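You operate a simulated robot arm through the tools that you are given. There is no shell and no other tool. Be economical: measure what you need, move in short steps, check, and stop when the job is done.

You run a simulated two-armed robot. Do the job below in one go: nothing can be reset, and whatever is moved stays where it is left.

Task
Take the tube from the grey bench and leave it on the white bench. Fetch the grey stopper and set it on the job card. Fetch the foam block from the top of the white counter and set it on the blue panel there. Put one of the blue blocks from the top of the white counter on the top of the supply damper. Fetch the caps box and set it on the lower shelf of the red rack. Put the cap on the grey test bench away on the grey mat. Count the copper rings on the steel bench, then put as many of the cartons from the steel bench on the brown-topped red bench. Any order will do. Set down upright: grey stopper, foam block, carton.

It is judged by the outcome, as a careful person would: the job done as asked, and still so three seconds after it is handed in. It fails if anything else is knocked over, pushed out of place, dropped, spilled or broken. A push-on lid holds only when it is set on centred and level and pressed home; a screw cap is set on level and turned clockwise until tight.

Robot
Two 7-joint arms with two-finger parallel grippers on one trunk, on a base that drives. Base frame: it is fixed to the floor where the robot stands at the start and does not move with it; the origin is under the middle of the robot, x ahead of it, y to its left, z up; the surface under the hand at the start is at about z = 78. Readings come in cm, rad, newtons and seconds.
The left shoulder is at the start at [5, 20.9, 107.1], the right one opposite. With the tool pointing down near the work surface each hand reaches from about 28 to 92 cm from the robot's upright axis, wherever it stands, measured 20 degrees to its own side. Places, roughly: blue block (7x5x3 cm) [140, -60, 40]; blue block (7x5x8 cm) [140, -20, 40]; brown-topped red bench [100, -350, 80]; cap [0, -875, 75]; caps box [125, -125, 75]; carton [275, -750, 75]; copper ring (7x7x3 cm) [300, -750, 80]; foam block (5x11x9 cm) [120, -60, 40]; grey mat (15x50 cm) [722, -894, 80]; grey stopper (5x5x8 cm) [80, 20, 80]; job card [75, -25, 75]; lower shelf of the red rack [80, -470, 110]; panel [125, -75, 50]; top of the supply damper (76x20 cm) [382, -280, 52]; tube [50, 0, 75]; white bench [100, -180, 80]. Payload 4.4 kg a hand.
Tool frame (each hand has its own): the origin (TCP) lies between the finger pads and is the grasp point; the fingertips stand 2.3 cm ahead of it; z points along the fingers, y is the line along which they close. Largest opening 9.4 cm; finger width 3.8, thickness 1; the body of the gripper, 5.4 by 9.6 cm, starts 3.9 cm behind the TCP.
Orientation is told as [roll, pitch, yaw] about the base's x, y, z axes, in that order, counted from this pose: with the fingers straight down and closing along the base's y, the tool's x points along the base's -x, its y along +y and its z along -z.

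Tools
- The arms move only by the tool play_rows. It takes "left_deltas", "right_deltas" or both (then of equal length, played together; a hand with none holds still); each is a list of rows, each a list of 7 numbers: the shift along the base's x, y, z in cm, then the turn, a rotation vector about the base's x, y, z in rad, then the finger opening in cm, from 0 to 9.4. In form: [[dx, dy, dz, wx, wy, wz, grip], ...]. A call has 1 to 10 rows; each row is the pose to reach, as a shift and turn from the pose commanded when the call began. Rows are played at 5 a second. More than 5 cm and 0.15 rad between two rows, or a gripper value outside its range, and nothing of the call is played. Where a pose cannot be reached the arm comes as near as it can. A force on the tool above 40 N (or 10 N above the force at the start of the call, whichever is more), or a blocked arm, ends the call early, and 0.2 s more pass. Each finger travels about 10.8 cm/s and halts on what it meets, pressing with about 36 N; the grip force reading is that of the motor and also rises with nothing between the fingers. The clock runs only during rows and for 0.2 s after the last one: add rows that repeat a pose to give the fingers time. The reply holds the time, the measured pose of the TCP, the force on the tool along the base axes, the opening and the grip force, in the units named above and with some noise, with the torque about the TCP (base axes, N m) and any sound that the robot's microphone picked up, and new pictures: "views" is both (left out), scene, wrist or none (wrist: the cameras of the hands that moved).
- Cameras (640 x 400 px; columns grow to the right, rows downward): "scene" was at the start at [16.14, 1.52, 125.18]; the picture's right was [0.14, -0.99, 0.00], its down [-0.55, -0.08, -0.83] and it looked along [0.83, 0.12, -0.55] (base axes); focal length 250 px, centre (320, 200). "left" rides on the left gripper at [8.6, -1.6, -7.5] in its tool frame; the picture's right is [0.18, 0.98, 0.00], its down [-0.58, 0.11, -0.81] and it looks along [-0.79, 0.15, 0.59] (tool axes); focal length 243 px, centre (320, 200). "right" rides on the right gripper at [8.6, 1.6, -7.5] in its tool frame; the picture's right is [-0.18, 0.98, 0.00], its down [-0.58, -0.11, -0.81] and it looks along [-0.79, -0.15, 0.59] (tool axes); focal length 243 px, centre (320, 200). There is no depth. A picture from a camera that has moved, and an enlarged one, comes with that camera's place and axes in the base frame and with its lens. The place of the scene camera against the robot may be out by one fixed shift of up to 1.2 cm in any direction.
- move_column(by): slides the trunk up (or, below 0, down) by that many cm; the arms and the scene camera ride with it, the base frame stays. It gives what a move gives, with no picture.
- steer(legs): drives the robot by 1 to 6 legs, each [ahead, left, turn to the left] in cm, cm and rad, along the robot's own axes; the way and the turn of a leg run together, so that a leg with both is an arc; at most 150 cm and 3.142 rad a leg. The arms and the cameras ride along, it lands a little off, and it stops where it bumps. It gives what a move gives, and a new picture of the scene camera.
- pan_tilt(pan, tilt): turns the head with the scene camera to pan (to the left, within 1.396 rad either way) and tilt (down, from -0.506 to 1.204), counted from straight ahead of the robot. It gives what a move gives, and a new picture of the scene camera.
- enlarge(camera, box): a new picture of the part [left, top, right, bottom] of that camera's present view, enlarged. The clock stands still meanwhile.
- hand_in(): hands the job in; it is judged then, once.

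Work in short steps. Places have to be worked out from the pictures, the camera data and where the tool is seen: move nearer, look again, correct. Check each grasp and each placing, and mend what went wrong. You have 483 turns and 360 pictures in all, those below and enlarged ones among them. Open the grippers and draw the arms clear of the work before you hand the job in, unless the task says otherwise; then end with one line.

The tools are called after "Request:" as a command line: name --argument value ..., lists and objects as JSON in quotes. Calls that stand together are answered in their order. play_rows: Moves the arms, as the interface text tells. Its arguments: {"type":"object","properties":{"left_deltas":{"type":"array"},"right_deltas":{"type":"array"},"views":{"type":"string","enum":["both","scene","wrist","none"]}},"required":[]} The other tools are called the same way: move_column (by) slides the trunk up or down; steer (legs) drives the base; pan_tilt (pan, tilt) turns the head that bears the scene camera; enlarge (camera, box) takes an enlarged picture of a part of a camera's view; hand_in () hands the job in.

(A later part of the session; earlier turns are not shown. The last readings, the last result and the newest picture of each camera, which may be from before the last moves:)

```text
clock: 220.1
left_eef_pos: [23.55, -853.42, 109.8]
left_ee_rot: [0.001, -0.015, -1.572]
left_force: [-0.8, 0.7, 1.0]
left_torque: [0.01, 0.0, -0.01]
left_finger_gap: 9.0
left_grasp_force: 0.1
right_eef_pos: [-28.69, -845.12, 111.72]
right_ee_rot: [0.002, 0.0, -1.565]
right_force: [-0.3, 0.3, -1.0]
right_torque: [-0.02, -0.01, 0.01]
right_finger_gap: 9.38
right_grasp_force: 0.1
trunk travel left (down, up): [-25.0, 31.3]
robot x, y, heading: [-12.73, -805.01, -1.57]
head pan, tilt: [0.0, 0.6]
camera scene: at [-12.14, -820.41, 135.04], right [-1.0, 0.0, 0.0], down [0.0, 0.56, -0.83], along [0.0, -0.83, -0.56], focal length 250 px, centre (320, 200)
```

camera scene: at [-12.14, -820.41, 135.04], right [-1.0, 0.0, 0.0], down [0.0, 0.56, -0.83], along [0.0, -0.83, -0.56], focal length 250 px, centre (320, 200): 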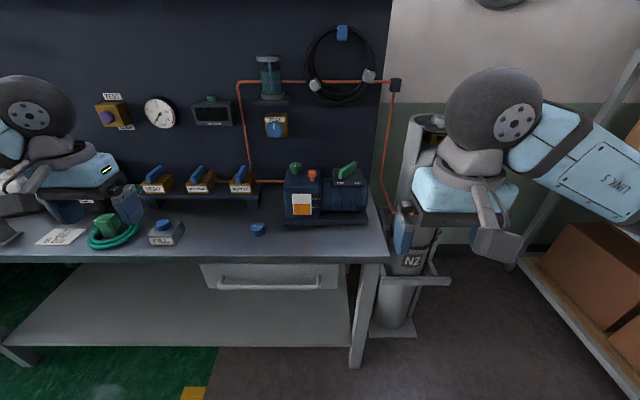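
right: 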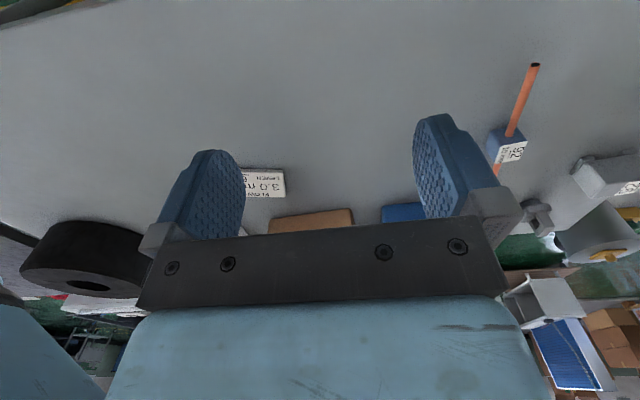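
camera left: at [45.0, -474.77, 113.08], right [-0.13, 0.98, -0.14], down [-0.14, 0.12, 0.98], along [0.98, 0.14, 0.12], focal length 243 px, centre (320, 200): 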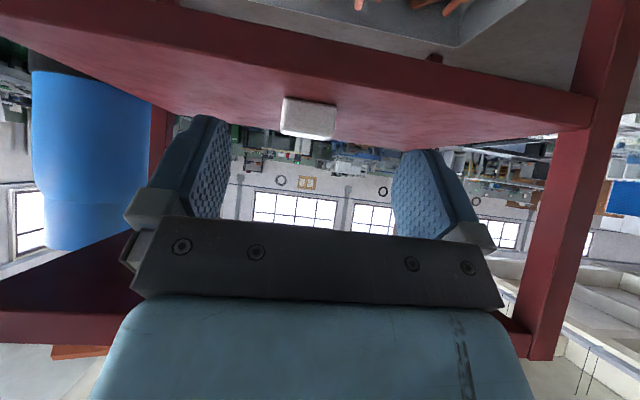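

A small blue cap seems to lie loose at (258,229), and a "FILL" block carries another blue top. Zooming in.

Request:
enlarge --camera "scene" --box '[20, 150, 300, 270]'

Request:
enlarge --camera "scene" --box '[130, 200, 290, 260]'

```text
2.29 times, centred on (160, 210) of scene
camera zoom: at [-12.14, -820.41, 135.04], right [-1.0, 0.0, 0.0], down [0.0, 0.56, -0.83], along [0.0, -0.83, -0.56], focal length 572 px, centre (686, 177)
```

zoom: 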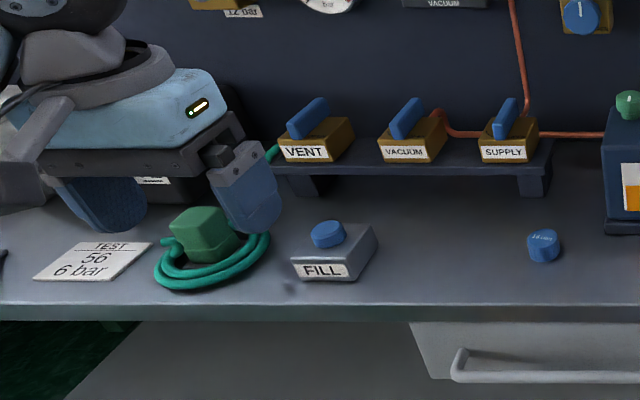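

```text
4.00 times, centred on (210, 230) of scene
camera zoom: at [-12.14, -820.41, 135.04], right [-1.0, 0.0, 0.0], down [0.0, 0.56, -0.83], along [0.0, -0.83, -0.56], focal length 1000 px, centre (760, 80)
```

zoom: 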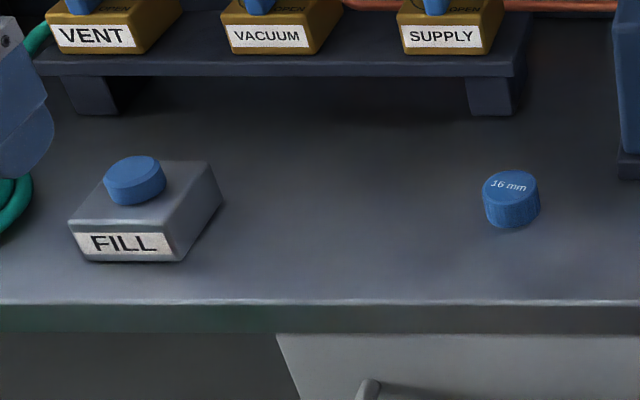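

The loose cap is the "16 mm" one at about [8.5,-882]. I'll bring the left hand near it for a wrist view.

Request:
play_rows --left_deltas '[[-3.5, -2, -1, 0, 0.0, 0, 9], [-7, -4.5, -2, 0, 0, 0, 9], [-10.5, -7, -4, 0, 0, 0, 9], [-14, -10, -6, 0, 0, 0, 9], [-14.5, -12, -10, 0, 0, 0, 9]]' --views "wrist"

Request:
enlarge --camera "left" --box '[200, 60, 440, 240]'

```text
refused: row 4 steps farther than a row can; nothing moved
```

```text
2.22 times, centred on (320, 150) of left
camera zoom: at [21.79, -844.69, 117.02], right [0.98, 0.18, 0.0], down [0.11, -0.57, 0.82], along [0.15, -0.8, -0.58], focal length 539 px, centre (320, 311)
```

zoom: 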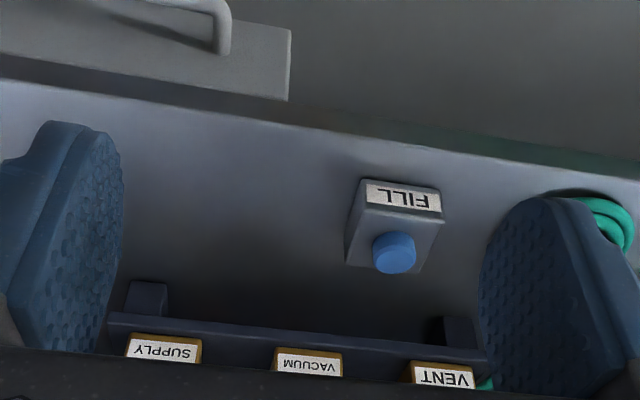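

Request:
play_rows --left_deltas '[[-3.5, -2, -1, 0, 0.0, 0, 9], [-7, -4, -2, 0, 0, 0, 9], [-10, -6, -4, 0, 0, 0, 9], [-13, -9, -6, 0, 0, 0, 9], [-14.5, -11, -9, 0, 0, 0, 9]]' --views "wrist"

Request:
enlarge --camera "left" --box '[200, 60, 440, 240]'

```text
clock: 221.3
left_eef_pos: [9.2, -864.49, 100.63]
left_ee_rot: [0.0, -0.016, -1.571]
left_force: [0.6, 0.1, 0.2]
left_torque: [0.04, 0.01, 0.01]
left_finger_gap: 8.99
left_grasp_force: 0.1
right_eef_pos: [-28.67, -845.33, 111.49]
right_ee_rot: [0.001, 0.0, -1.564]
right_force: [0.8, -0.3, 0.5]
right_torque: [0.04, 0.0, 0.03]
right_finger_gap: 9.41
right_grasp_force: 0.0
trunk travel left (down, up): [-25.0, 31.3]
robot x, y, heading: [-12.8, -805.0, -1.566]
head pan, tilt: [0.0, 0.6]
camera left: at [7.33, -855.77, 107.89], right [0.98, 0.18, 0.0], down [0.11, -0.57, 0.82], along [0.15, -0.8, -0.58], focal length 243 px, centre (320, 200)
```

left: 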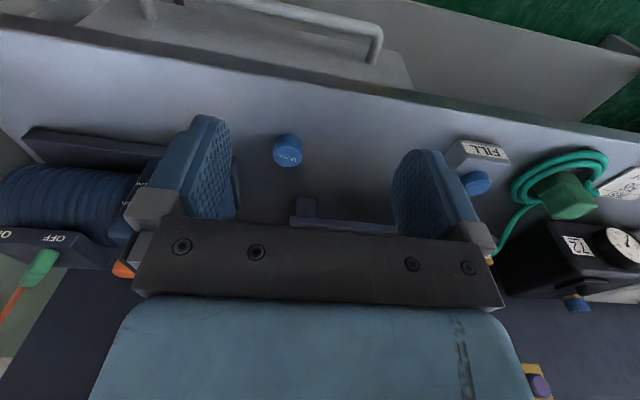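

```text
2.22 times, centred on (320, 150) of left
camera zoom: at [7.33, -855.77, 107.89], right [0.98, 0.18, 0.0], down [0.11, -0.57, 0.82], along [0.15, -0.8, -0.58], focal length 539 px, centre (320, 311)
```

zoom: 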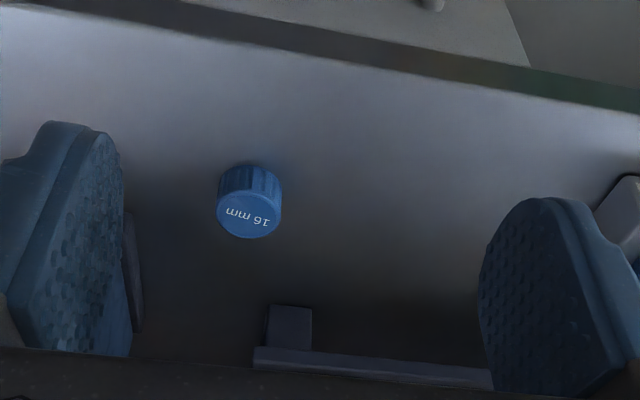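

Cap is at about [7.3,-880.5], bench ≈ z 80–82. I'll go above it and look again.

Request:
play_rows --left_deltas '[[-1, -4, -2, 0, 0.016, 0, 9], [-2, -8, -4, 0, 0.016, 0, 9], [-2, -12, -6, 0, 0.016, 0, 9], [-2, -15, -9, 0, 0.016, 0, 9]]' --views "wrist"

Request:
enlarge --camera "left" --box '[200, 0, 440, 180]'

```text
clock: 222.3
left_eef_pos: [7.05, -879.48, 91.67]
left_ee_rot: [-0.015, -0.017, -1.57]
left_force: [0.0, -0.4, -0.5]
left_torque: [0.02, -0.02, -0.04]
left_finger_gap: 9.0
left_grasp_force: 0.0
right_eef_pos: [-28.8, -845.25, 111.4]
right_ee_rot: [0.0, 0.002, -1.567]
right_force: [0.3, 0.5, 1.2]
right_torque: [0.01, 0.02, -0.03]
right_finger_gap: 9.39
right_grasp_force: 0.0
trunk travel left (down, up): [-25.0, 31.3]
robot x, y, heading: [-12.99, -805.02, -1.565]
head pan, tilt: [0.0, 0.6]
camera left: at [5.49, -870.76, 98.95], right [0.98, 0.18, -0.02], down [0.12, -0.57, 0.81], along [0.14, -0.8, -0.58], focal length 243 px, centre (320, 200)
```

left: 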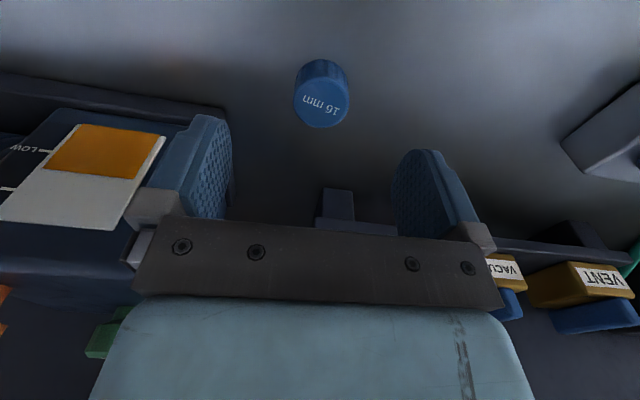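

```text
2.22 times, centred on (320, 90) of left
camera zoom: at [5.49, -870.76, 98.95], right [0.98, 0.18, -0.02], down [0.12, -0.57, 0.81], along [0.14, -0.8, -0.58], focal length 539 px, centre (320, 444)
```

zoom: 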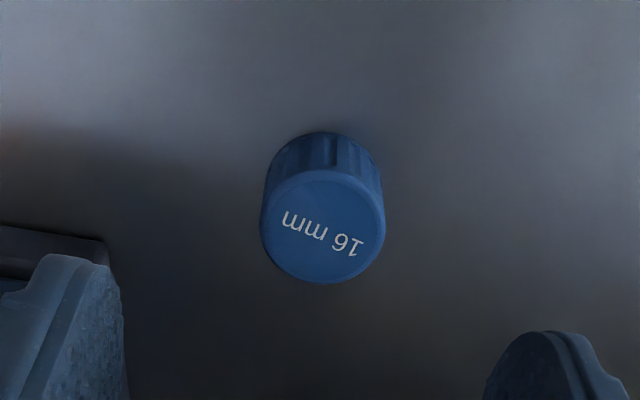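

Cap centre ≈ [7.0,-880.7], bench ≈ z 80.8, cap ~4.2 cm wide. I'll descend to z≈83.7 and close.

Request:
play_rows --left_deltas '[[0, -1.1, -3, 0, 0, 0, 9], [0, -1.1, -6, 0, 0, 0, 9], [0, -1.1, -8, 0, 0, 0, 9], [0, -1.1, -8, 0, 0, 0, 6], [0, -1.1, -8, 0, 0, 0, 4], [0, -1.1, -8, 0, 0, 0, 1], [0, -1.1, -8, 0, 0, 0, 1]]' --views "wrist"

```text
clock: 223.9
left_eef_pos: [7.08, -880.55, 83.65]
left_ee_rot: [-0.014, -0.017, -1.572]
left_force: [-0.8, 0.3, -0.1]
left_torque: [0.02, 0.0, -0.01]
left_finger_gap: 4.16
left_grasp_force: 36.0
right_eef_pos: [-28.87, -845.17, 111.47]
right_ee_rot: [0.0, 0.0, -1.565]
right_force: [0.2, 0.4, 0.4]
right_torque: [0.03, 0.01, -0.01]
right_finger_gap: 9.4
right_grasp_force: 0.1
trunk travel left (down, up): [-25.0, 31.3]
robot x, y, heading: [-12.66, -805.23, -1.566]
head pan, tilt: [0.0, 0.6]
camera left: at [5.43, -871.78, 90.97], right [0.98, 0.18, -0.02], down [0.12, -0.57, 0.81], along [0.14, -0.8, -0.58], focal length 243 px, centre (320, 200)
```

left: 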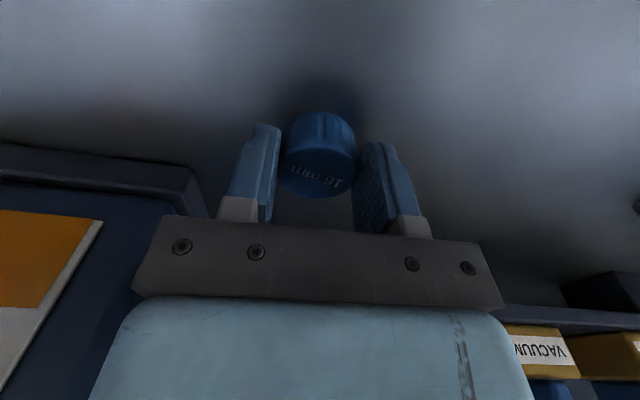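

Cap gripped (4.16 cm). I'll lift and retract, then look along the corridor to the left (+x).

Request:
play_rows --left_deltas '[[0, 0, 3, 0, 0, 0, 1], [0, 0, 7, 0, 0, 0, 1], [0, 0, 11, 0, 0, 0, 1], [0, 2, 15, 0, 0, 0, 1], [0, 5, 19, 0, 0, 0, 1], [2, 9, 22, 0, 0, 0, 1], [5, 13, 24, 0, 0, 0, 1], [8, 17, 26, 0, 0, 0, 1], [11, 21, 26, 0, 0, 0, 1], [13, 25, 26, 0, 0, 0, 1]]' --views "none"

Request:
pan_tilt --pan 1.39 --tilt 0.4

Request:
pan_tilt --pan 0.8 --tilt 0.3

```text
refused: row 6 steps farther than a row can; nothing moved
```

```text
clock: 225.5
left_eef_pos: [7.01, -880.55, 83.69]
left_ee_rot: [-0.014, -0.016, -1.572]
left_force: [-1.0, 0.3, -0.2]
left_torque: [0.02, -0.01, -0.02]
left_finger_gap: 4.16
left_grasp_force: 36.2
right_eef_pos: [-28.87, -845.22, 111.54]
right_ee_rot: [0.0, 0.0, -1.563]
right_force: [-0.7, -0.3, 0.4]
right_torque: [0.0, 0.02, -0.02]
right_finger_gap: 9.39
right_grasp_force: 0.0
trunk travel left (down, up): [-25.0, 31.3]
robot x, y, heading: [-12.84, -805.34, -1.563]
head pan, tilt: [1.389, 0.4]
camera scene: at [-3.06, -813.22, 136.86], right [-0.18, -0.98, 0.0], down [-0.38, 0.07, -0.92], along [0.91, -0.16, -0.39], focal length 250 px, centre (320, 200)
```

scene: 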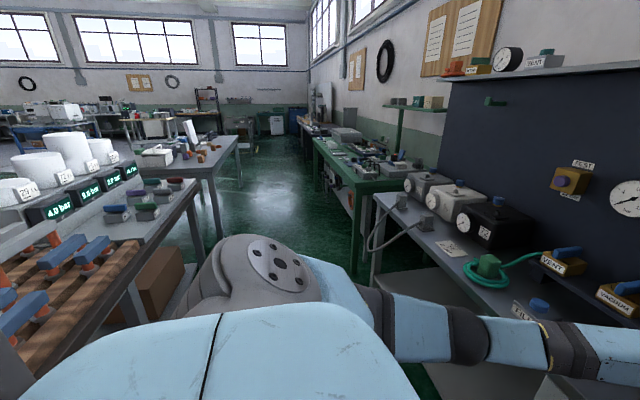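

```text
clock: 226.5
left_eef_pos: [7.07, -880.63, 83.75]
left_ee_rot: [-0.016, -0.015, -1.571]
left_force: [0.6, -0.3, -0.3]
left_torque: [0.04, -0.01, -0.03]
left_finger_gap: 4.15
left_grasp_force: 36.0
right_eef_pos: [-28.76, -845.2, 111.59]
right_ee_rot: [0.002, 0.0, -1.568]
right_force: [-0.8, 0.8, -0.4]
right_torque: [0.0, -0.01, 0.04]
right_finger_gap: 9.41
right_grasp_force: 0.0
trunk travel left (down, up): [-25.0, 31.3]
robot x, y, heading: [-12.8, -805.24, -1.573]
head pan, tilt: [0.799, 0.3]
camera scene: at [-5.46, -818.06, 137.78], right [-0.69, -0.72, 0.0], down [-0.21, 0.21, -0.96], along [0.69, -0.66, -0.3], focal length 250 px, centre (320, 200)
```

scene: 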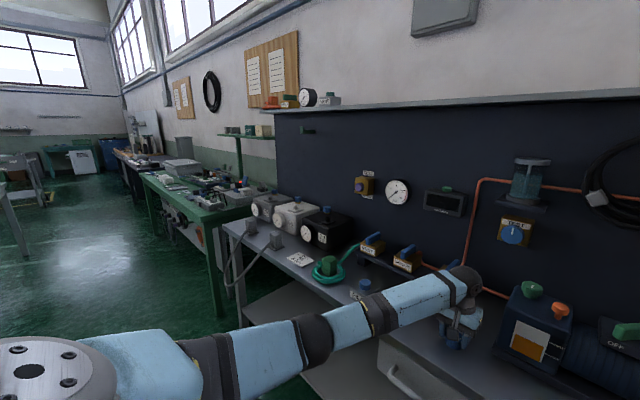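

The corridor continues clear along +x between benches (y -757 to -868). First I'll lift and retract the cap.

Request:
play_rows --left_deltas '[[0, 0, 3, 0, 0, 0, 1], [0, 0, 7, 0, 0, 0, 1], [0, 0, 11, 0, 0, 0, 1], [0, 2, 15, 0, 0, 0, 1], [0, 5, 18, 0, 0, 0, 1], [2, 8, 21, 0, 0, 0, 1], [4, 12, 22, 0, 0, 0, 1], [6, 16, 23, 0, 0, 0, 1], [8, 20, 24, 0, 0, 0, 1], [10, 24, 24, 0, 0, 0, 1]]' --views "none"

Request:
steer --legs '[[0, 120, 0], [0, 120, 0]]'

```text
clock: 228.7
left_eef_pos: [17.16, -856.35, 107.76]
left_ee_rot: [-0.016, -0.017, -1.571]
left_force: [0.8, 0.7, 0.1]
left_torque: [-0.01, 0.01, 0.02]
left_finger_gap: 4.18
left_grasp_force: 36.3
right_eef_pos: [-28.77, -845.13, 111.64]
right_ee_rot: [0.001, -0.003, -1.565]
right_force: [-0.1, 0.5, -0.2]
right_torque: [-0.02, 0.02, 0.0]
right_finger_gap: 9.4
right_grasp_force: 0.0
trunk travel left (down, up): [-25.0, 31.3]
robot x, y, heading: [-12.5, -804.98, -1.569]
head pan, tilt: [0.799, 0.3]
```

```text
clock: 249.9
left_eef_pos: [257.56, -858.83, 107.68]
left_ee_rot: [-0.015, -0.014, -1.583]
left_force: [-0.1, 0.1, 0.5]
left_torque: [0.01, 0.04, -0.01]
left_finger_gap: 4.13
left_grasp_force: 36.5
right_eef_pos: [211.79, -846.85, 111.59]
right_ee_rot: [0.001, 0.0, -1.579]
right_force: [0.0, -1.2, -0.3]
right_torque: [0.01, -0.02, -0.03]
right_finger_gap: 9.42
right_grasp_force: 0.1
trunk travel left (down, up): [-25.0, 31.3]
robot x, y, heading: [228.53, -807.16, -1.58]
head pan, tilt: [0.799, 0.3]
camera scene: at [235.58, -819.99, 137.78], right [-0.7, -0.71, 0.0], down [-0.21, 0.21, -0.96], along [0.68, -0.67, -0.3], focal length 250 px, centre (320, 200)
```

scene: 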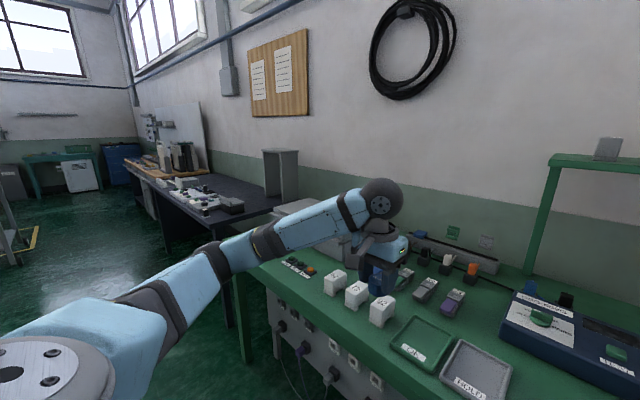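

At x≈228 now. Let me look further along before continuing.

Request:
pan_tilt --pan 1.39 --tilt 0.35

```text
clock: 250.9
left_eef_pos: [257.6, -858.78, 107.68]
left_ee_rot: [-0.016, -0.015, -1.583]
left_force: [0.7, 0.2, -0.3]
left_torque: [0.0, -0.02, -0.01]
left_finger_gap: 4.15
left_grasp_force: 36.0
right_eef_pos: [211.82, -846.79, 111.5]
right_ee_rot: [-0.001, 0.001, -1.579]
right_force: [-0.2, -0.4, 0.2]
right_torque: [-0.03, 0.01, 0.01]
right_finger_gap: 9.4
right_grasp_force: 0.0
trunk travel left (down, up): [-25.0, 31.3]
robot x, y, heading: [228.5, -806.83, -1.577]
head pan, tilt: [1.389, 0.351]
camera scene: at [238.09, -815.19, 137.31], right [-0.19, -0.98, 0.0], down [-0.34, 0.07, -0.94], along [0.92, -0.18, -0.34], focal length 250 px, centre (320, 200)
```

scene: 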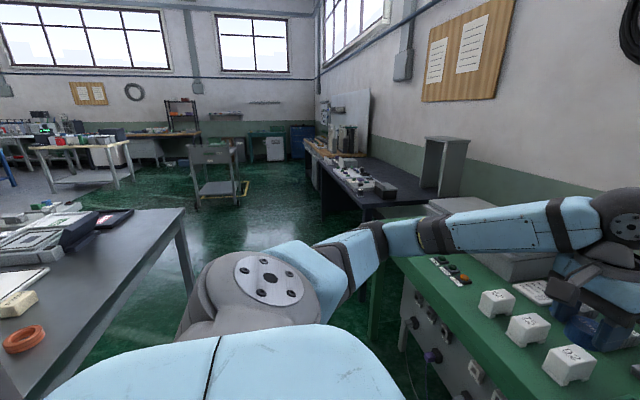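

Path ahead is clear apart from a trolley near [613,-735]. I'll strafe on to x≈470.

Request:
steer --legs '[[0, 120, 0.009], [0, 120, 0]]'

```text
clock: 271.9
left_eef_pos: [495.5, -860.87, 107.76]
left_ee_rot: [-0.014, -0.015, -1.592]
left_force: [-0.2, 0.0, 0.0]
left_torque: [-0.02, 0.01, 0.03]
left_finger_gap: 4.15
left_grasp_force: 35.8
right_eef_pos: [449.82, -848.33, 111.65]
right_ee_rot: [0.0, 0.0, -1.59]
right_force: [0.8, -0.1, 0.1]
right_torque: [0.0, -0.02, 0.01]
right_finger_gap: 9.43
right_grasp_force: 0.1
trunk travel left (down, up): [-25.0, 31.3]
robot x, y, heading: [466.78, -808.88, -1.589]
head pan, tilt: [1.389, 0.351]
camera scene: at [476.33, -816.99, 137.31], right [-0.2, -0.98, 0.0], down [-0.34, 0.07, -0.94], along [0.92, -0.19, -0.34], focal length 250 px, centre (320, 200)
```

scene: 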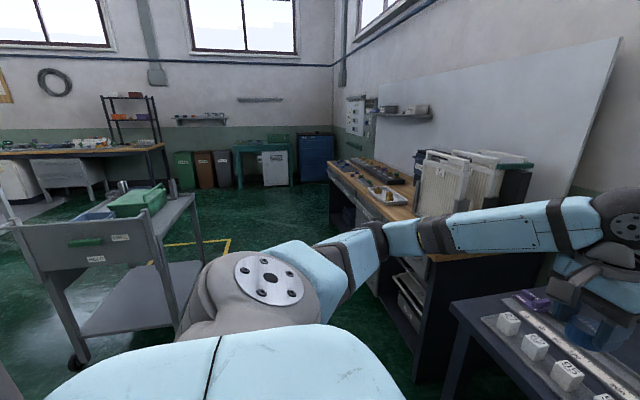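

The trolley's edge is at y≈-746, leaving clearance. The wood-topped bench ahead should hold the grey mat; strafing 190 cm more.

Request:
steer --legs '[[0, 100, 0.018], [0, 90, 0]]'

Request:
pan_tilt --pan 0.5 --tilt 0.45

```text
clock: 288.8
left_eef_pos: [685.96, -861.36, 107.67]
left_ee_rot: [-0.016, -0.016, -1.574]
left_force: [-0.1, 1.8, -0.8]
left_torque: [0.0, 0.03, -0.01]
left_finger_gap: 4.12
left_grasp_force: 36.2
right_eef_pos: [640.12, -849.85, 111.59]
right_ee_rot: [-0.001, 0.0, -1.569]
right_force: [-0.3, 0.0, 1.1]
right_torque: [-0.01, 0.0, 0.03]
right_finger_gap: 9.41
right_grasp_force: 0.0
trunk travel left (down, up): [-25.0, 31.3]
robot x, y, heading: [656.0, -809.54, -1.571]
head pan, tilt: [1.389, 0.351]
camera scene: at [666.04, -817.87, 137.31], right [-0.18, -0.98, 0.0], down [-0.34, 0.06, -0.94], along [0.92, -0.17, -0.34], focal length 250 px, centre (320, 200)
```

scene: 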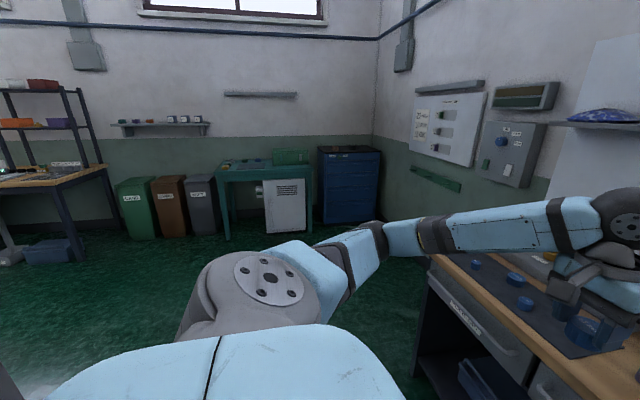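

```text
clock: 290.0
left_eef_pos: [685.98, -861.32, 107.66]
left_ee_rot: [-0.017, -0.017, -1.574]
left_force: [0.7, -0.2, -1.4]
left_torque: [0.01, 0.0, 0.01]
left_finger_gap: 4.16
left_grasp_force: 36.0
right_eef_pos: [640.01, -849.71, 111.55]
right_ee_rot: [0.0, 0.0, -1.571]
right_force: [-0.4, -0.3, -0.6]
right_torque: [0.01, 0.0, 0.02]
right_finger_gap: 9.42
right_grasp_force: 0.0
trunk travel left (down, up): [-25.0, 31.3]
robot x, y, heading: [656.17, -809.81, -1.569]
head pan, tilt: [0.499, 0.45]
camera scene: at [661.27, -824.25, 136.39], right [-0.88, -0.48, 0.0], down [-0.21, 0.38, -0.9], along [0.43, -0.79, -0.44], focal length 250 px, centre (320, 200)
```

scene: 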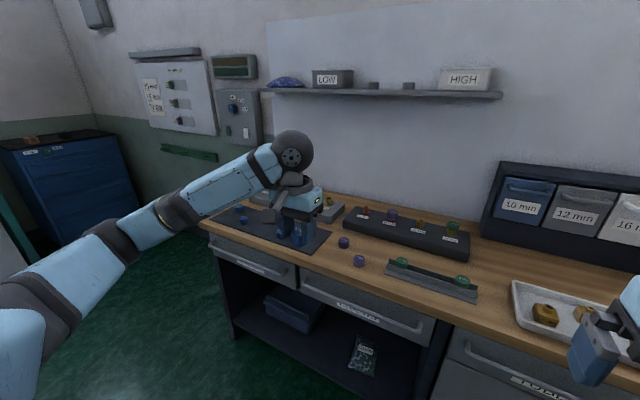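

The grey mat (with some blue caps on it) is on the wooden bench just left. I'll strafe 35 cm more and look closer.

Request:
steer --legs '[[0, 40, 0]]'

Request:
pan_tilt --pan 0.0 --tilt 0.6

Request:
enlarge --camera "scene" --box '[100, 140, 420, 320]'

```text
clock: 294.1
left_eef_pos: [725.83, -861.29, 107.62]
left_ee_rot: [-0.015, -0.016, -1.574]
left_force: [-0.2, 0.1, -0.7]
left_torque: [0.01, 0.0, -0.01]
left_finger_gap: 4.12
left_grasp_force: 36.0
right_eef_pos: [680.14, -849.78, 111.61]
right_ee_rot: [-0.001, 0.0, -1.57]
right_force: [-0.5, -0.5, 0.3]
right_torque: [-0.01, 0.01, -0.01]
right_finger_gap: 9.4
right_grasp_force: 0.1
trunk travel left (down, up): [-25.0, 31.3]
robot x, y, heading: [695.78, -809.47, -1.576]
head pan, tilt: [0.499, 0.45]
camera scene: at [701.21, -824.32, 136.39], right [-0.88, -0.48, 0.0], down [-0.21, 0.38, -0.9], along [0.43, -0.79, -0.44], focal length 250 px, centre (320, 200)
```

scene: 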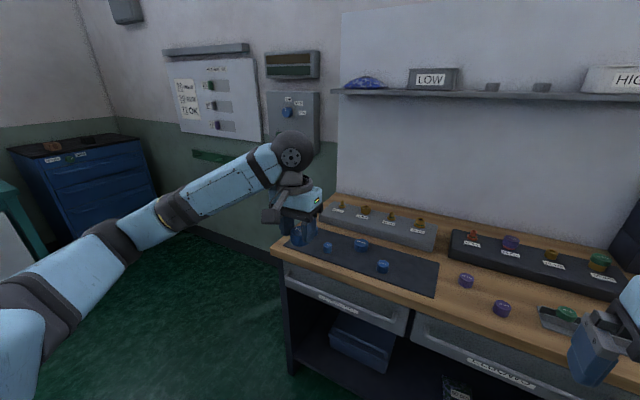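

```text
clock: 295.0
left_eef_pos: [725.85, -861.35, 107.77]
left_ee_rot: [-0.016, -0.015, -1.573]
left_force: [0.1, 0.8, 0.0]
left_torque: [0.01, -0.02, 0.02]
left_finger_gap: 4.15
left_grasp_force: 36.1
right_eef_pos: [680.01, -849.77, 111.58]
right_ee_rot: [0.001, 0.0, -1.571]
right_force: [0.3, -0.1, -0.5]
right_torque: [0.02, 0.0, -0.03]
right_finger_gap: 9.4
right_grasp_force: 0.0
trunk travel left (down, up): [-25.0, 31.3]
robot x, y, heading: [695.82, -809.86, -1.57]
head pan, tilt: [0.0, 0.6]
camera scene: at [696.8, -825.08, 135.04], right [-1.0, 0.0, 0.0], down [0.0, 0.56, -0.83], along [0.0, -0.83, -0.56], focal length 250 px, centre (320, 200)
```

scene: 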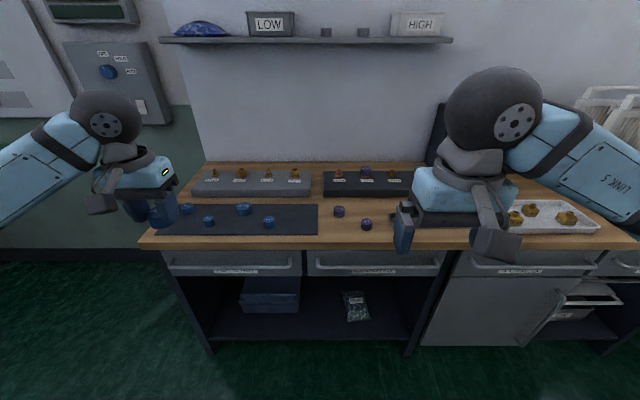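

```text
2.00 times, centred on (260, 230) of scene
camera zoom: at [696.8, -825.08, 135.04], right [-1.0, 0.0, 0.0], down [0.0, 0.56, -0.83], along [0.0, -0.83, -0.56], focal length 500 px, centre (440, 140)
```

zoom: 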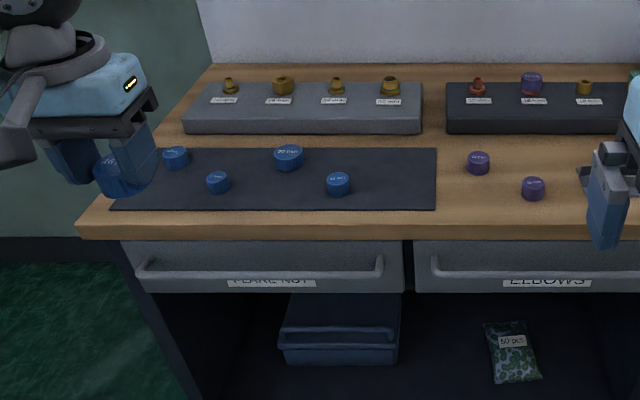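

The mat spans x 697–747, y -886…-901 at z≈80, with four blue caps; its right end is free. I'll drive 15 cm ahead and bring the cap over about [704.5,-893.5].

Request:
steer --legs '[[15, 0, 0]]'

Request:
play_rows --left_deltas '[[-4, -2, 0, 0, 0, 0, 1], [-8, -4, 0, 0, 0, 0, 1], [-12, -6, 0, 0, 0, 0, 1], [-16, -8, -2, 0, 0, 0, 1], [-19, -10, -5, 0, 0, 0, 1], [-21, -12, -9, 0, 0, 0, 1], [-21.5, -12, -13, 0, 0, 0, 1]]' --views "wrist"

Request:
enlarge --camera "scene" --box '[140, 140, 460, 320]'

```text
clock: 296.4
left_eef_pos: [725.87, -876.32, 107.6]
left_ee_rot: [-0.016, -0.016, -1.574]
left_force: [0.0, 0.1, 0.0]
left_torque: [0.03, 0.0, 0.0]
left_finger_gap: 4.15
left_grasp_force: 35.9
right_eef_pos: [680.07, -864.73, 111.51]
right_ee_rot: [0.0, 0.001, -1.571]
right_force: [0.7, -0.4, -0.6]
right_torque: [0.03, -0.05, 0.02]
right_finger_gap: 9.38
right_grasp_force: 0.1
trunk travel left (down, up): [-25.0, 31.3]
robot x, y, heading: [696.08, -824.6, -1.57]
head pan, tilt: [0.0, 0.6]
camera scene: at [696.76, -840.04, 135.02], right [-1.0, 0.0, 0.0], down [0.0, 0.57, -0.82], along [0.0, -0.82, -0.57], focal length 250 px, centre (320, 200)
```

scene: 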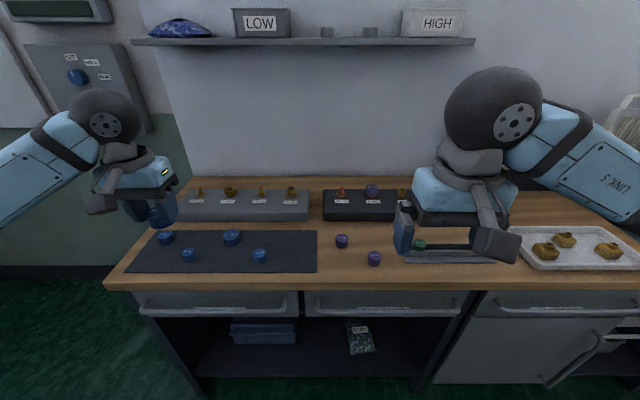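

```text
clock: 298.0
left_eef_pos: [704.34, -888.24, 94.7]
left_ee_rot: [-0.016, -0.016, -1.575]
left_force: [-0.6, -0.5, 0.6]
left_torque: [0.01, -0.01, -0.01]
left_finger_gap: 4.15
left_grasp_force: 35.8
right_eef_pos: [680.12, -864.59, 111.67]
right_ee_rot: [0.0, 0.001, -1.57]
right_force: [-0.4, 0.3, -0.7]
right_torque: [0.0, 0.0, 0.04]
right_finger_gap: 9.41
right_grasp_force: 0.1
trunk travel left (down, up): [-25.0, 31.3]
robot x, y, heading: [696.0, -824.74, -1.574]
head pan, tilt: [0.0, 0.6]
camera left: at [702.74, -879.42, 101.96], right [0.98, 0.18, -0.02], down [0.12, -0.57, 0.81], along [0.14, -0.8, -0.58], focal length 243 px, centre (320, 200)
```

left: 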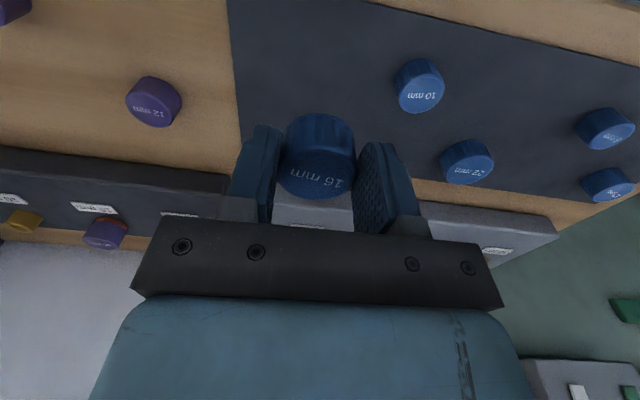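

```text
2.00 times, centred on (300, 230) of scene
camera zoom: at [696.8, -839.97, 135.04], right [-1.0, 0.0, 0.0], down [0.0, 0.57, -0.82], along [0.0, -0.82, -0.57], focal length 500 px, centre (360, 140)
```

zoom: 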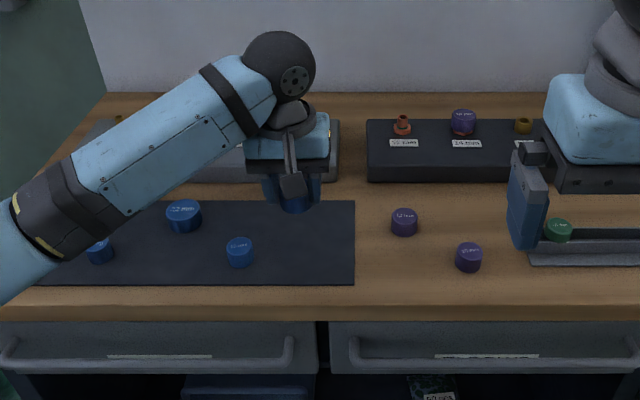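

The mat's right edge is x≈697.7 and its middle y≈-894. I'll move to y≈-893.7 and lower until contact.

Request:
play_rows --left_deltas '[[0, -3, -2, 0, 0, 0, 1], [0, -5.5, -5, 0, 0, 0, 1], [0, -5.5, -8, 0, 0, 0, 1], [0, -5.5, -9.5, 0, 0, 0, 1], [0, -5.5, -10.3, 0, 0, 0, 1], [0, -5.5, -11, 0, 0, 0, 1], [0, -5.5, -11.5, 0, 0, 0, 1], [0, -5.5, -12, 0, 0, 0, 1], [0, -5.5, -12.5, 0, 0, 0, 1], [0, -5.5, -13, 0, 0, 0, 1]]' --views "wrist"

```text
clock: 299.9
left_eef_pos: [704.22, -893.81, 83.13]
left_ee_rot: [-0.021, -0.027, -1.576]
left_force: [2.4, 12.6, 17.0]
left_torque: [0.26, -0.19, 0.03]
left_finger_gap: 4.18
left_grasp_force: 35.5
right_eef_pos: [680.09, -864.48, 111.73]
right_ee_rot: [0.002, -0.003, -1.568]
right_force: [-0.1, 0.8, -0.6]
right_torque: [-0.01, -0.02, -0.03]
right_finger_gap: 9.39
right_grasp_force: 0.0
trunk travel left (down, up): [-25.0, 31.3]
robot x, y, heading: [696.43, -824.62, -1.575]
head pan, tilt: [0.0, 0.6]
stopped in row 9 (left hand): the force on the tool passed its limit at 42 N (the readings are from after the stop); the commanded pose is now the measured one
camera left: at [702.69, -884.9, 90.35], right [0.98, 0.18, -0.02], down [0.12, -0.56, 0.82], along [0.13, -0.81, -0.57], focal length 243 px, centre (320, 200)
```

left: 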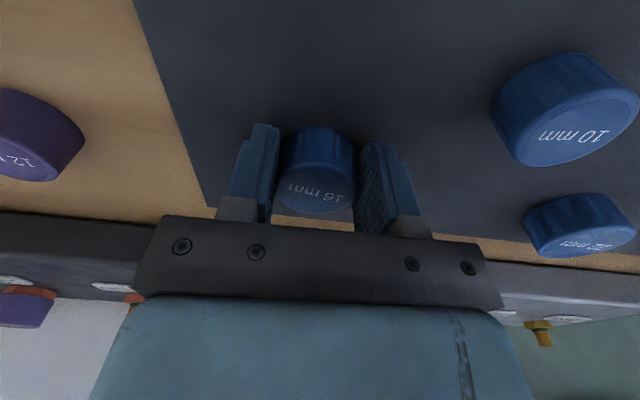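

It rests on the mat. I'll ease off, open to 6.5 cm and rise.

Request:
play_rows --left_deltas '[[0, 0, 0.2, 0, 0, 0, 2], [0, 0, 0.2, 0, 0, 0, 5], [0, 0, 0.2, 0, 0, 0, 6.5], [0, 0, 2.5, 0, 0, 0, 6.5], [0, 1, 6.5, 0, 0, 0, 6.5], [0, 3, 10.5, 0, 0, 0, 6.5], [2, 6, 14, 0, 0, 0, 6.5], [5, 9, 17, 0, 0, 0, 6.5], [8, 12, 19, 0, 0, 0, 6.5]]' --views "wrist"

Request:
enlarge --camera "scene" --box '[140, 140, 460, 320]'

```text
refused: row 7 steps farther than a row can; nothing moved
```

```text
2.00 times, centred on (300, 230) of scene
camera zoom: at [696.79, -839.67, 135.05], right [-1.0, 0.0, 0.0], down [0.0, 0.56, -0.83], along [0.0, -0.83, -0.56], focal length 500 px, centre (360, 140)
```

zoom: 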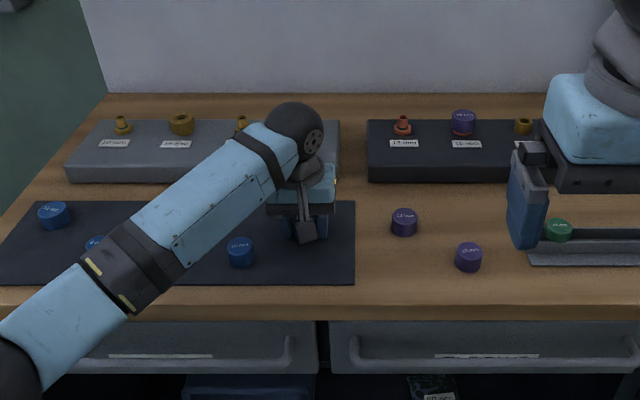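

Request:
play_rows --left_deltas '[[0, 0, 0.2, 0, 0, 0, 2], [0, 0, 0.2, 0, 0, 0, 5], [0, 0, 0.2, 0, 0, 0, 6.5], [0, 0, 2.5, 0, 0, 0, 6.5], [0, 1, 6.5, 0, 0, 0, 6.5], [0, 3, 10.5, 0, 0, 0, 6.5], [2, 5, 14, 0, 0, 0, 6.5], [4, 8, 17, 0, 0, 0, 6.5], [7, 11, 19, 0, 0, 0, 6.5], [10, 14, 21, 0, 0, 0, 6.5]]' --views "wrist"

Request:
enlarge --camera "scene" --box '[140, 140, 460, 320]'

```text
clock: 302.1
left_eef_pos: [714.28, -879.58, 103.8]
left_ee_rot: [-0.019, -0.023, -1.574]
left_force: [0.0, 0.5, 0.4]
left_torque: [-0.03, 0.01, 0.01]
left_finger_gap: 6.53
left_grasp_force: 0.0
right_eef_pos: [680.01, -864.53, 111.59]
right_ee_rot: [0.001, -0.001, -1.57]
right_force: [0.1, 0.4, 0.4]
right_torque: [0.01, 0.0, -0.02]
right_finger_gap: 9.41
right_grasp_force: 0.0
trunk travel left (down, up): [-25.0, 31.3]
robot x, y, heading: [696.08, -824.64, -1.573]
head pan, tilt: [0.0, 0.6]
camera left: at [712.79, -870.83, 110.97], right [0.98, 0.18, -0.02], down [0.12, -0.56, 0.82], along [0.13, -0.81, -0.58], focal length 243 px, centre (320, 200)
```

left: 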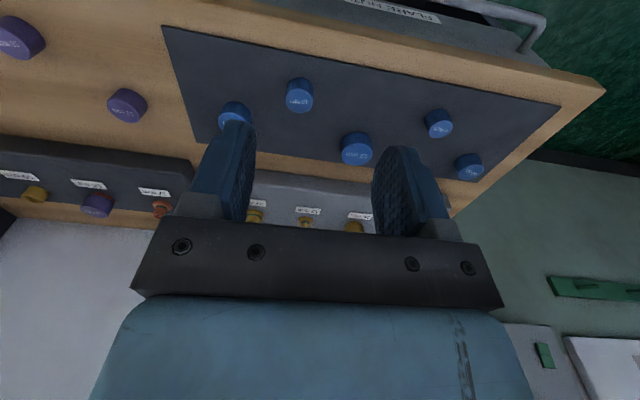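

```text
2.00 times, centred on (300, 230) of scene
camera zoom: at [696.84, -839.84, 135.05], right [-1.0, 0.0, 0.0], down [0.0, 0.56, -0.83], along [0.0, -0.83, -0.56], focal length 500 px, centre (360, 140)
```

zoom: 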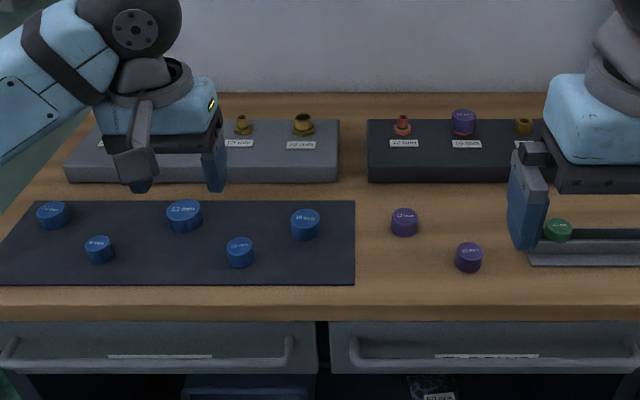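

The cap sits on the mat. Next the steel bench: I'll retract, strafe back to x≈505, then look toward the open area north of the steel bench.

Request:
steer --legs '[[-14, 0, 0], [0, -95, 0], [0, -95, 0]]'

Request:
pan_tilt --pan -1.39 --tilt 0.4

```text
clock: 320.1
left_eef_pos: [522.93, -865.03, 103.61]
left_ee_rot: [-0.019, -0.023, -1.586]
left_force: [0.0, 0.2, 0.3]
left_torque: [0.03, 0.01, -0.03]
left_finger_gap: 6.49
left_grasp_force: 0.1
right_eef_pos: [488.7, -849.6, 111.58]
right_ee_rot: [0.0, -0.001, -1.581]
right_force: [0.5, -0.6, -0.3]
right_torque: [0.0, -0.01, 0.0]
right_finger_gap: 9.39
right_grasp_force: 0.1
trunk travel left (down, up): [-25.0, 31.3]
robot x, y, heading: [505.23, -809.51, -1.582]
head pan, tilt: [0.0, 0.6]
camera scene: at [505.7, -825.02, 135.04], right [-1.0, 0.01, 0.0], down [0.01, 0.56, -0.83], along [-0.01, -0.83, -0.56], focal length 250 px, centre (320, 200)
```

scene: 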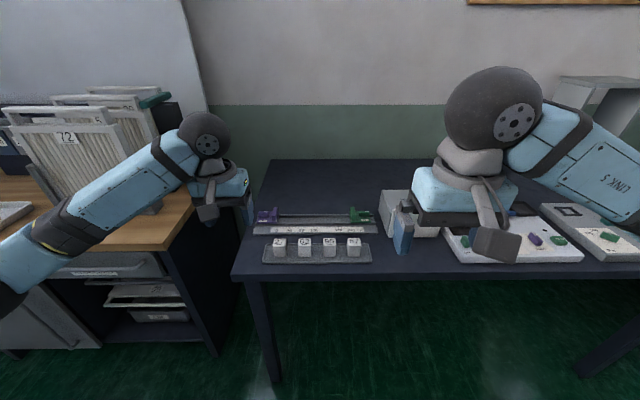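

```text
clock: 321.6
left_eef_pos: [522.82, -865.07, 103.55]
left_ee_rot: [-0.021, -0.023, -1.584]
left_force: [-0.6, 0.6, -0.4]
left_torque: [0.0, 0.0, 0.0]
left_finger_gap: 6.51
left_grasp_force: 0.1
right_eef_pos: [488.72, -849.57, 111.62]
right_ee_rot: [0.002, -0.001, -1.58]
right_force: [0.0, -0.1, 0.5]
right_torque: [0.01, -0.01, 0.01]
right_finger_gap: 9.39
right_grasp_force: 0.2
trunk travel left (down, up): [-25.0, 31.3]
robot x, y, heading: [505.1, -809.47, -1.579]
head pan, tilt: [-1.389, 0.4]
camera scene: at [496.67, -817.76, 136.86], right [-0.17, 0.99, 0.0], down [0.38, 0.07, -0.92], along [-0.91, -0.16, -0.39], focal length 250 px, centre (320, 200)
```

scene: 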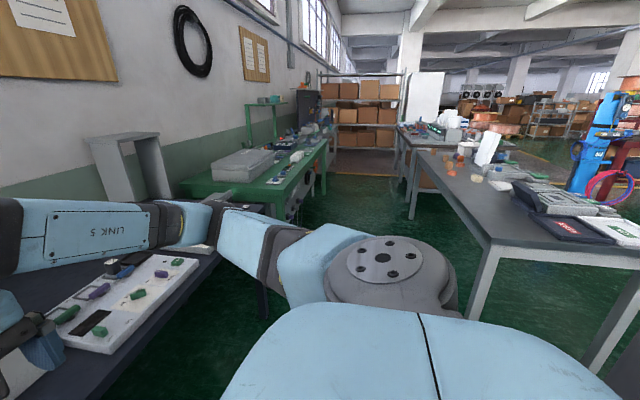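

The steel bench spans x≈241–394 with its corner at [394,-762]. The gap between it and the trolley (x≥600) is wide, so I'll back north to y≈-640.

Request:
steer --legs '[[-90, 0, 0.01], [-80, 0, 0]]'

Request:
pan_tilt --pan -0.9 --tilt 0.4

```text
clock: 330.2
left_eef_pos: [524.41, -695.07, 103.65]
left_ee_rot: [-0.021, -0.024, -1.578]
left_force: [-0.4, 0.0, 0.7]
left_torque: [0.02, 0.01, 0.03]
left_finger_gap: 6.49
left_grasp_force: 0.1
right_eef_pos: [490.17, -679.79, 111.62]
right_ee_rot: [0.0, 0.001, -1.57]
right_force: [-0.1, 0.6, 0.3]
right_torque: [0.0, 0.04, -0.01]
right_finger_gap: 9.41
right_grasp_force: 0.0
trunk travel left (down, up): [-25.0, 31.3]
robot x, y, heading: [506.38, -639.74, -1.576]
head pan, tilt: [-1.389, 0.4]
camera scene: at [497.96, -647.95, 136.86], right [-0.18, 0.98, 0.0], down [0.38, 0.07, -0.92], along [-0.91, -0.16, -0.39], focal length 250 px, centre (320, 200)
```

scene: 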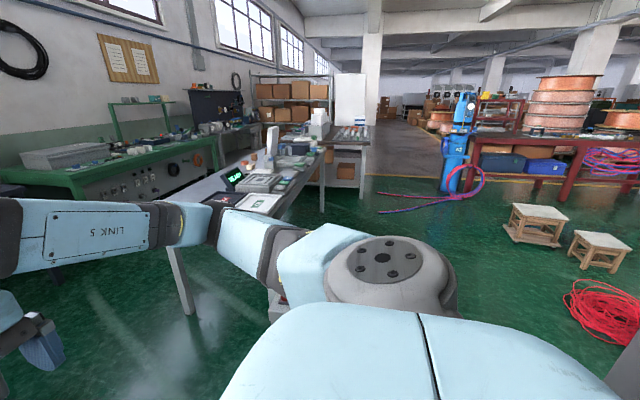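

```text
clock: 331.2
left_eef_pos: [524.6, -695.02, 103.61]
left_ee_rot: [-0.019, -0.023, -1.578]
left_force: [0.8, -0.4, 0.4]
left_torque: [0.08, 0.01, -0.04]
left_finger_gap: 6.51
left_grasp_force: 0.0
right_eef_pos: [490.2, -679.79, 111.55]
right_ee_rot: [-0.001, -0.001, -1.573]
right_force: [-0.1, 0.0, 0.7]
right_torque: [-0.03, 0.01, -0.02]
right_finger_gap: 9.39
right_grasp_force: 0.1
trunk travel left (down, up): [-25.0, 31.3]
robot x, y, heading: [506.96, -639.65, -1.571]
head pan, tilt: [-0.901, 0.4]
camera scene: at [499.79, -652.06, 136.86], right [-0.62, 0.79, 0.0], down [0.31, 0.24, -0.92], along [-0.72, -0.57, -0.39], focal length 250 px, centre (320, 200)
```

scene: 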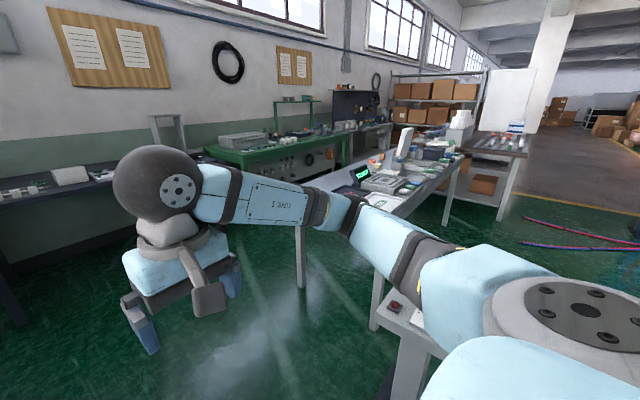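

Something white stands near the bench's corner; let me enlarge.

Request:
enlarge --camera "scene" --box '[330, 250, 500, 400]'

Request:
pan_tilt --pan -1.3 --tilt 0.9

```text
2.67 times, centred on (415, 325) of scene
camera zoom: at [499.79, -652.06, 136.86], right [-0.62, 0.79, 0.0], down [0.31, 0.24, -0.92], along [-0.72, -0.57, -0.39], focal length 667 px, centre (67, -133)
```

zoom: 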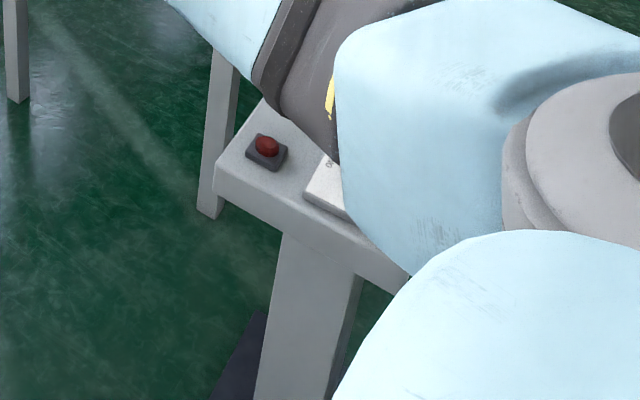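

```text
clock: 332.1
left_eef_pos: [524.53, -695.12, 103.7]
left_ee_rot: [-0.019, -0.022, -1.58]
left_force: [0.9, 0.7, 0.3]
left_torque: [-0.01, 0.0, -0.01]
left_finger_gap: 6.52
left_grasp_force: 0.0
right_eef_pos: [490.16, -679.92, 111.66]
right_ee_rot: [0.0, 0.0, -1.572]
right_force: [-1.1, -0.4, 1.0]
right_torque: [0.02, 0.01, 0.0]
right_finger_gap: 9.4
right_grasp_force: 0.0
trunk travel left (down, up): [-25.0, 31.3]
robot x, y, heading: [506.36, -639.96, -1.571]
head pan, tilt: [-1.3, 0.901]
camera scene: at [499.79, -648.34, 132.56], right [-0.26, 0.96, 0.0], down [0.76, 0.21, -0.62], along [-0.6, -0.16, -0.78], focal length 250 px, centre (320, 200)
```

scene: 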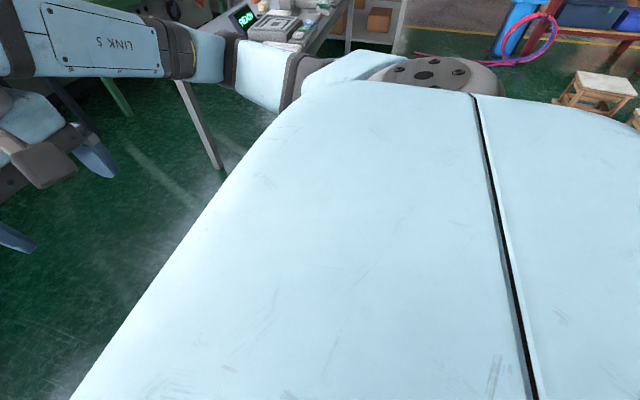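

A white pedestal with a red button stands near [430,-665]. I'll back another 45 cm and view it from there.

Request:
steer --legs '[[-45, 0, 0]]'

Request:
pan_tilt --pan -0.7 --tilt 0.55

```text
clock: 334.8
left_eef_pos: [524.71, -650.11, 103.75]
left_ee_rot: [-0.019, -0.023, -1.577]
left_force: [-0.9, 0.5, 0.1]
left_torque: [0.0, 0.01, -0.02]
left_finger_gap: 6.51
left_grasp_force: 0.0
right_eef_pos: [490.38, -634.98, 111.69]
right_ee_rot: [-0.002, -0.001, -1.571]
right_force: [-0.7, 0.4, 0.6]
right_torque: [-0.03, 0.0, -0.01]
right_finger_gap: 9.36
right_grasp_force: 0.0
trunk travel left (down, up): [-25.0, 31.3]
robot x, y, heading: [506.41, -594.8, -1.574]
head pan, tilt: [-1.3, 0.901]
camera scene: at [499.95, -603.4, 132.56], right [-0.27, 0.96, 0.0], down [0.76, 0.21, -0.62], along [-0.6, -0.17, -0.78], focal length 250 px, centre (320, 200)
```

scene: 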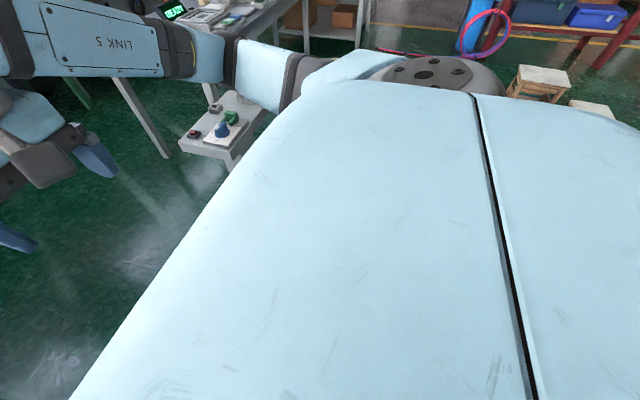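

```text
clock: 335.8
left_eef_pos: [524.65, -650.13, 103.61]
left_ee_rot: [-0.018, -0.023, -1.576]
left_force: [-0.2, 0.0, -0.6]
left_torque: [0.01, -0.01, -0.01]
left_finger_gap: 6.48
left_grasp_force: 0.1
right_eef_pos: [490.39, -634.97, 111.53]
right_ee_rot: [0.0, 0.0, -1.572]
right_force: [0.8, 0.0, 0.0]
right_torque: [0.06, -0.02, -0.01]
right_finger_gap: 9.4
right_grasp_force: 0.0
trunk travel left (down, up): [-25.0, 31.3]
robot x, y, heading: [506.78, -595.09, -1.571]
head pan, tilt: [-0.7, 0.55]
camera scene: at [501.42, -608.28, 135.48], right [-0.76, 0.65, 0.0], down [0.34, 0.4, -0.85], along [-0.55, -0.65, -0.52], focal length 250 px, centre (320, 200)
```

scene: 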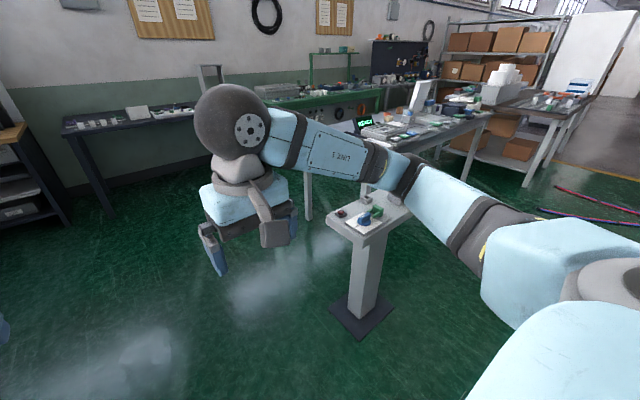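

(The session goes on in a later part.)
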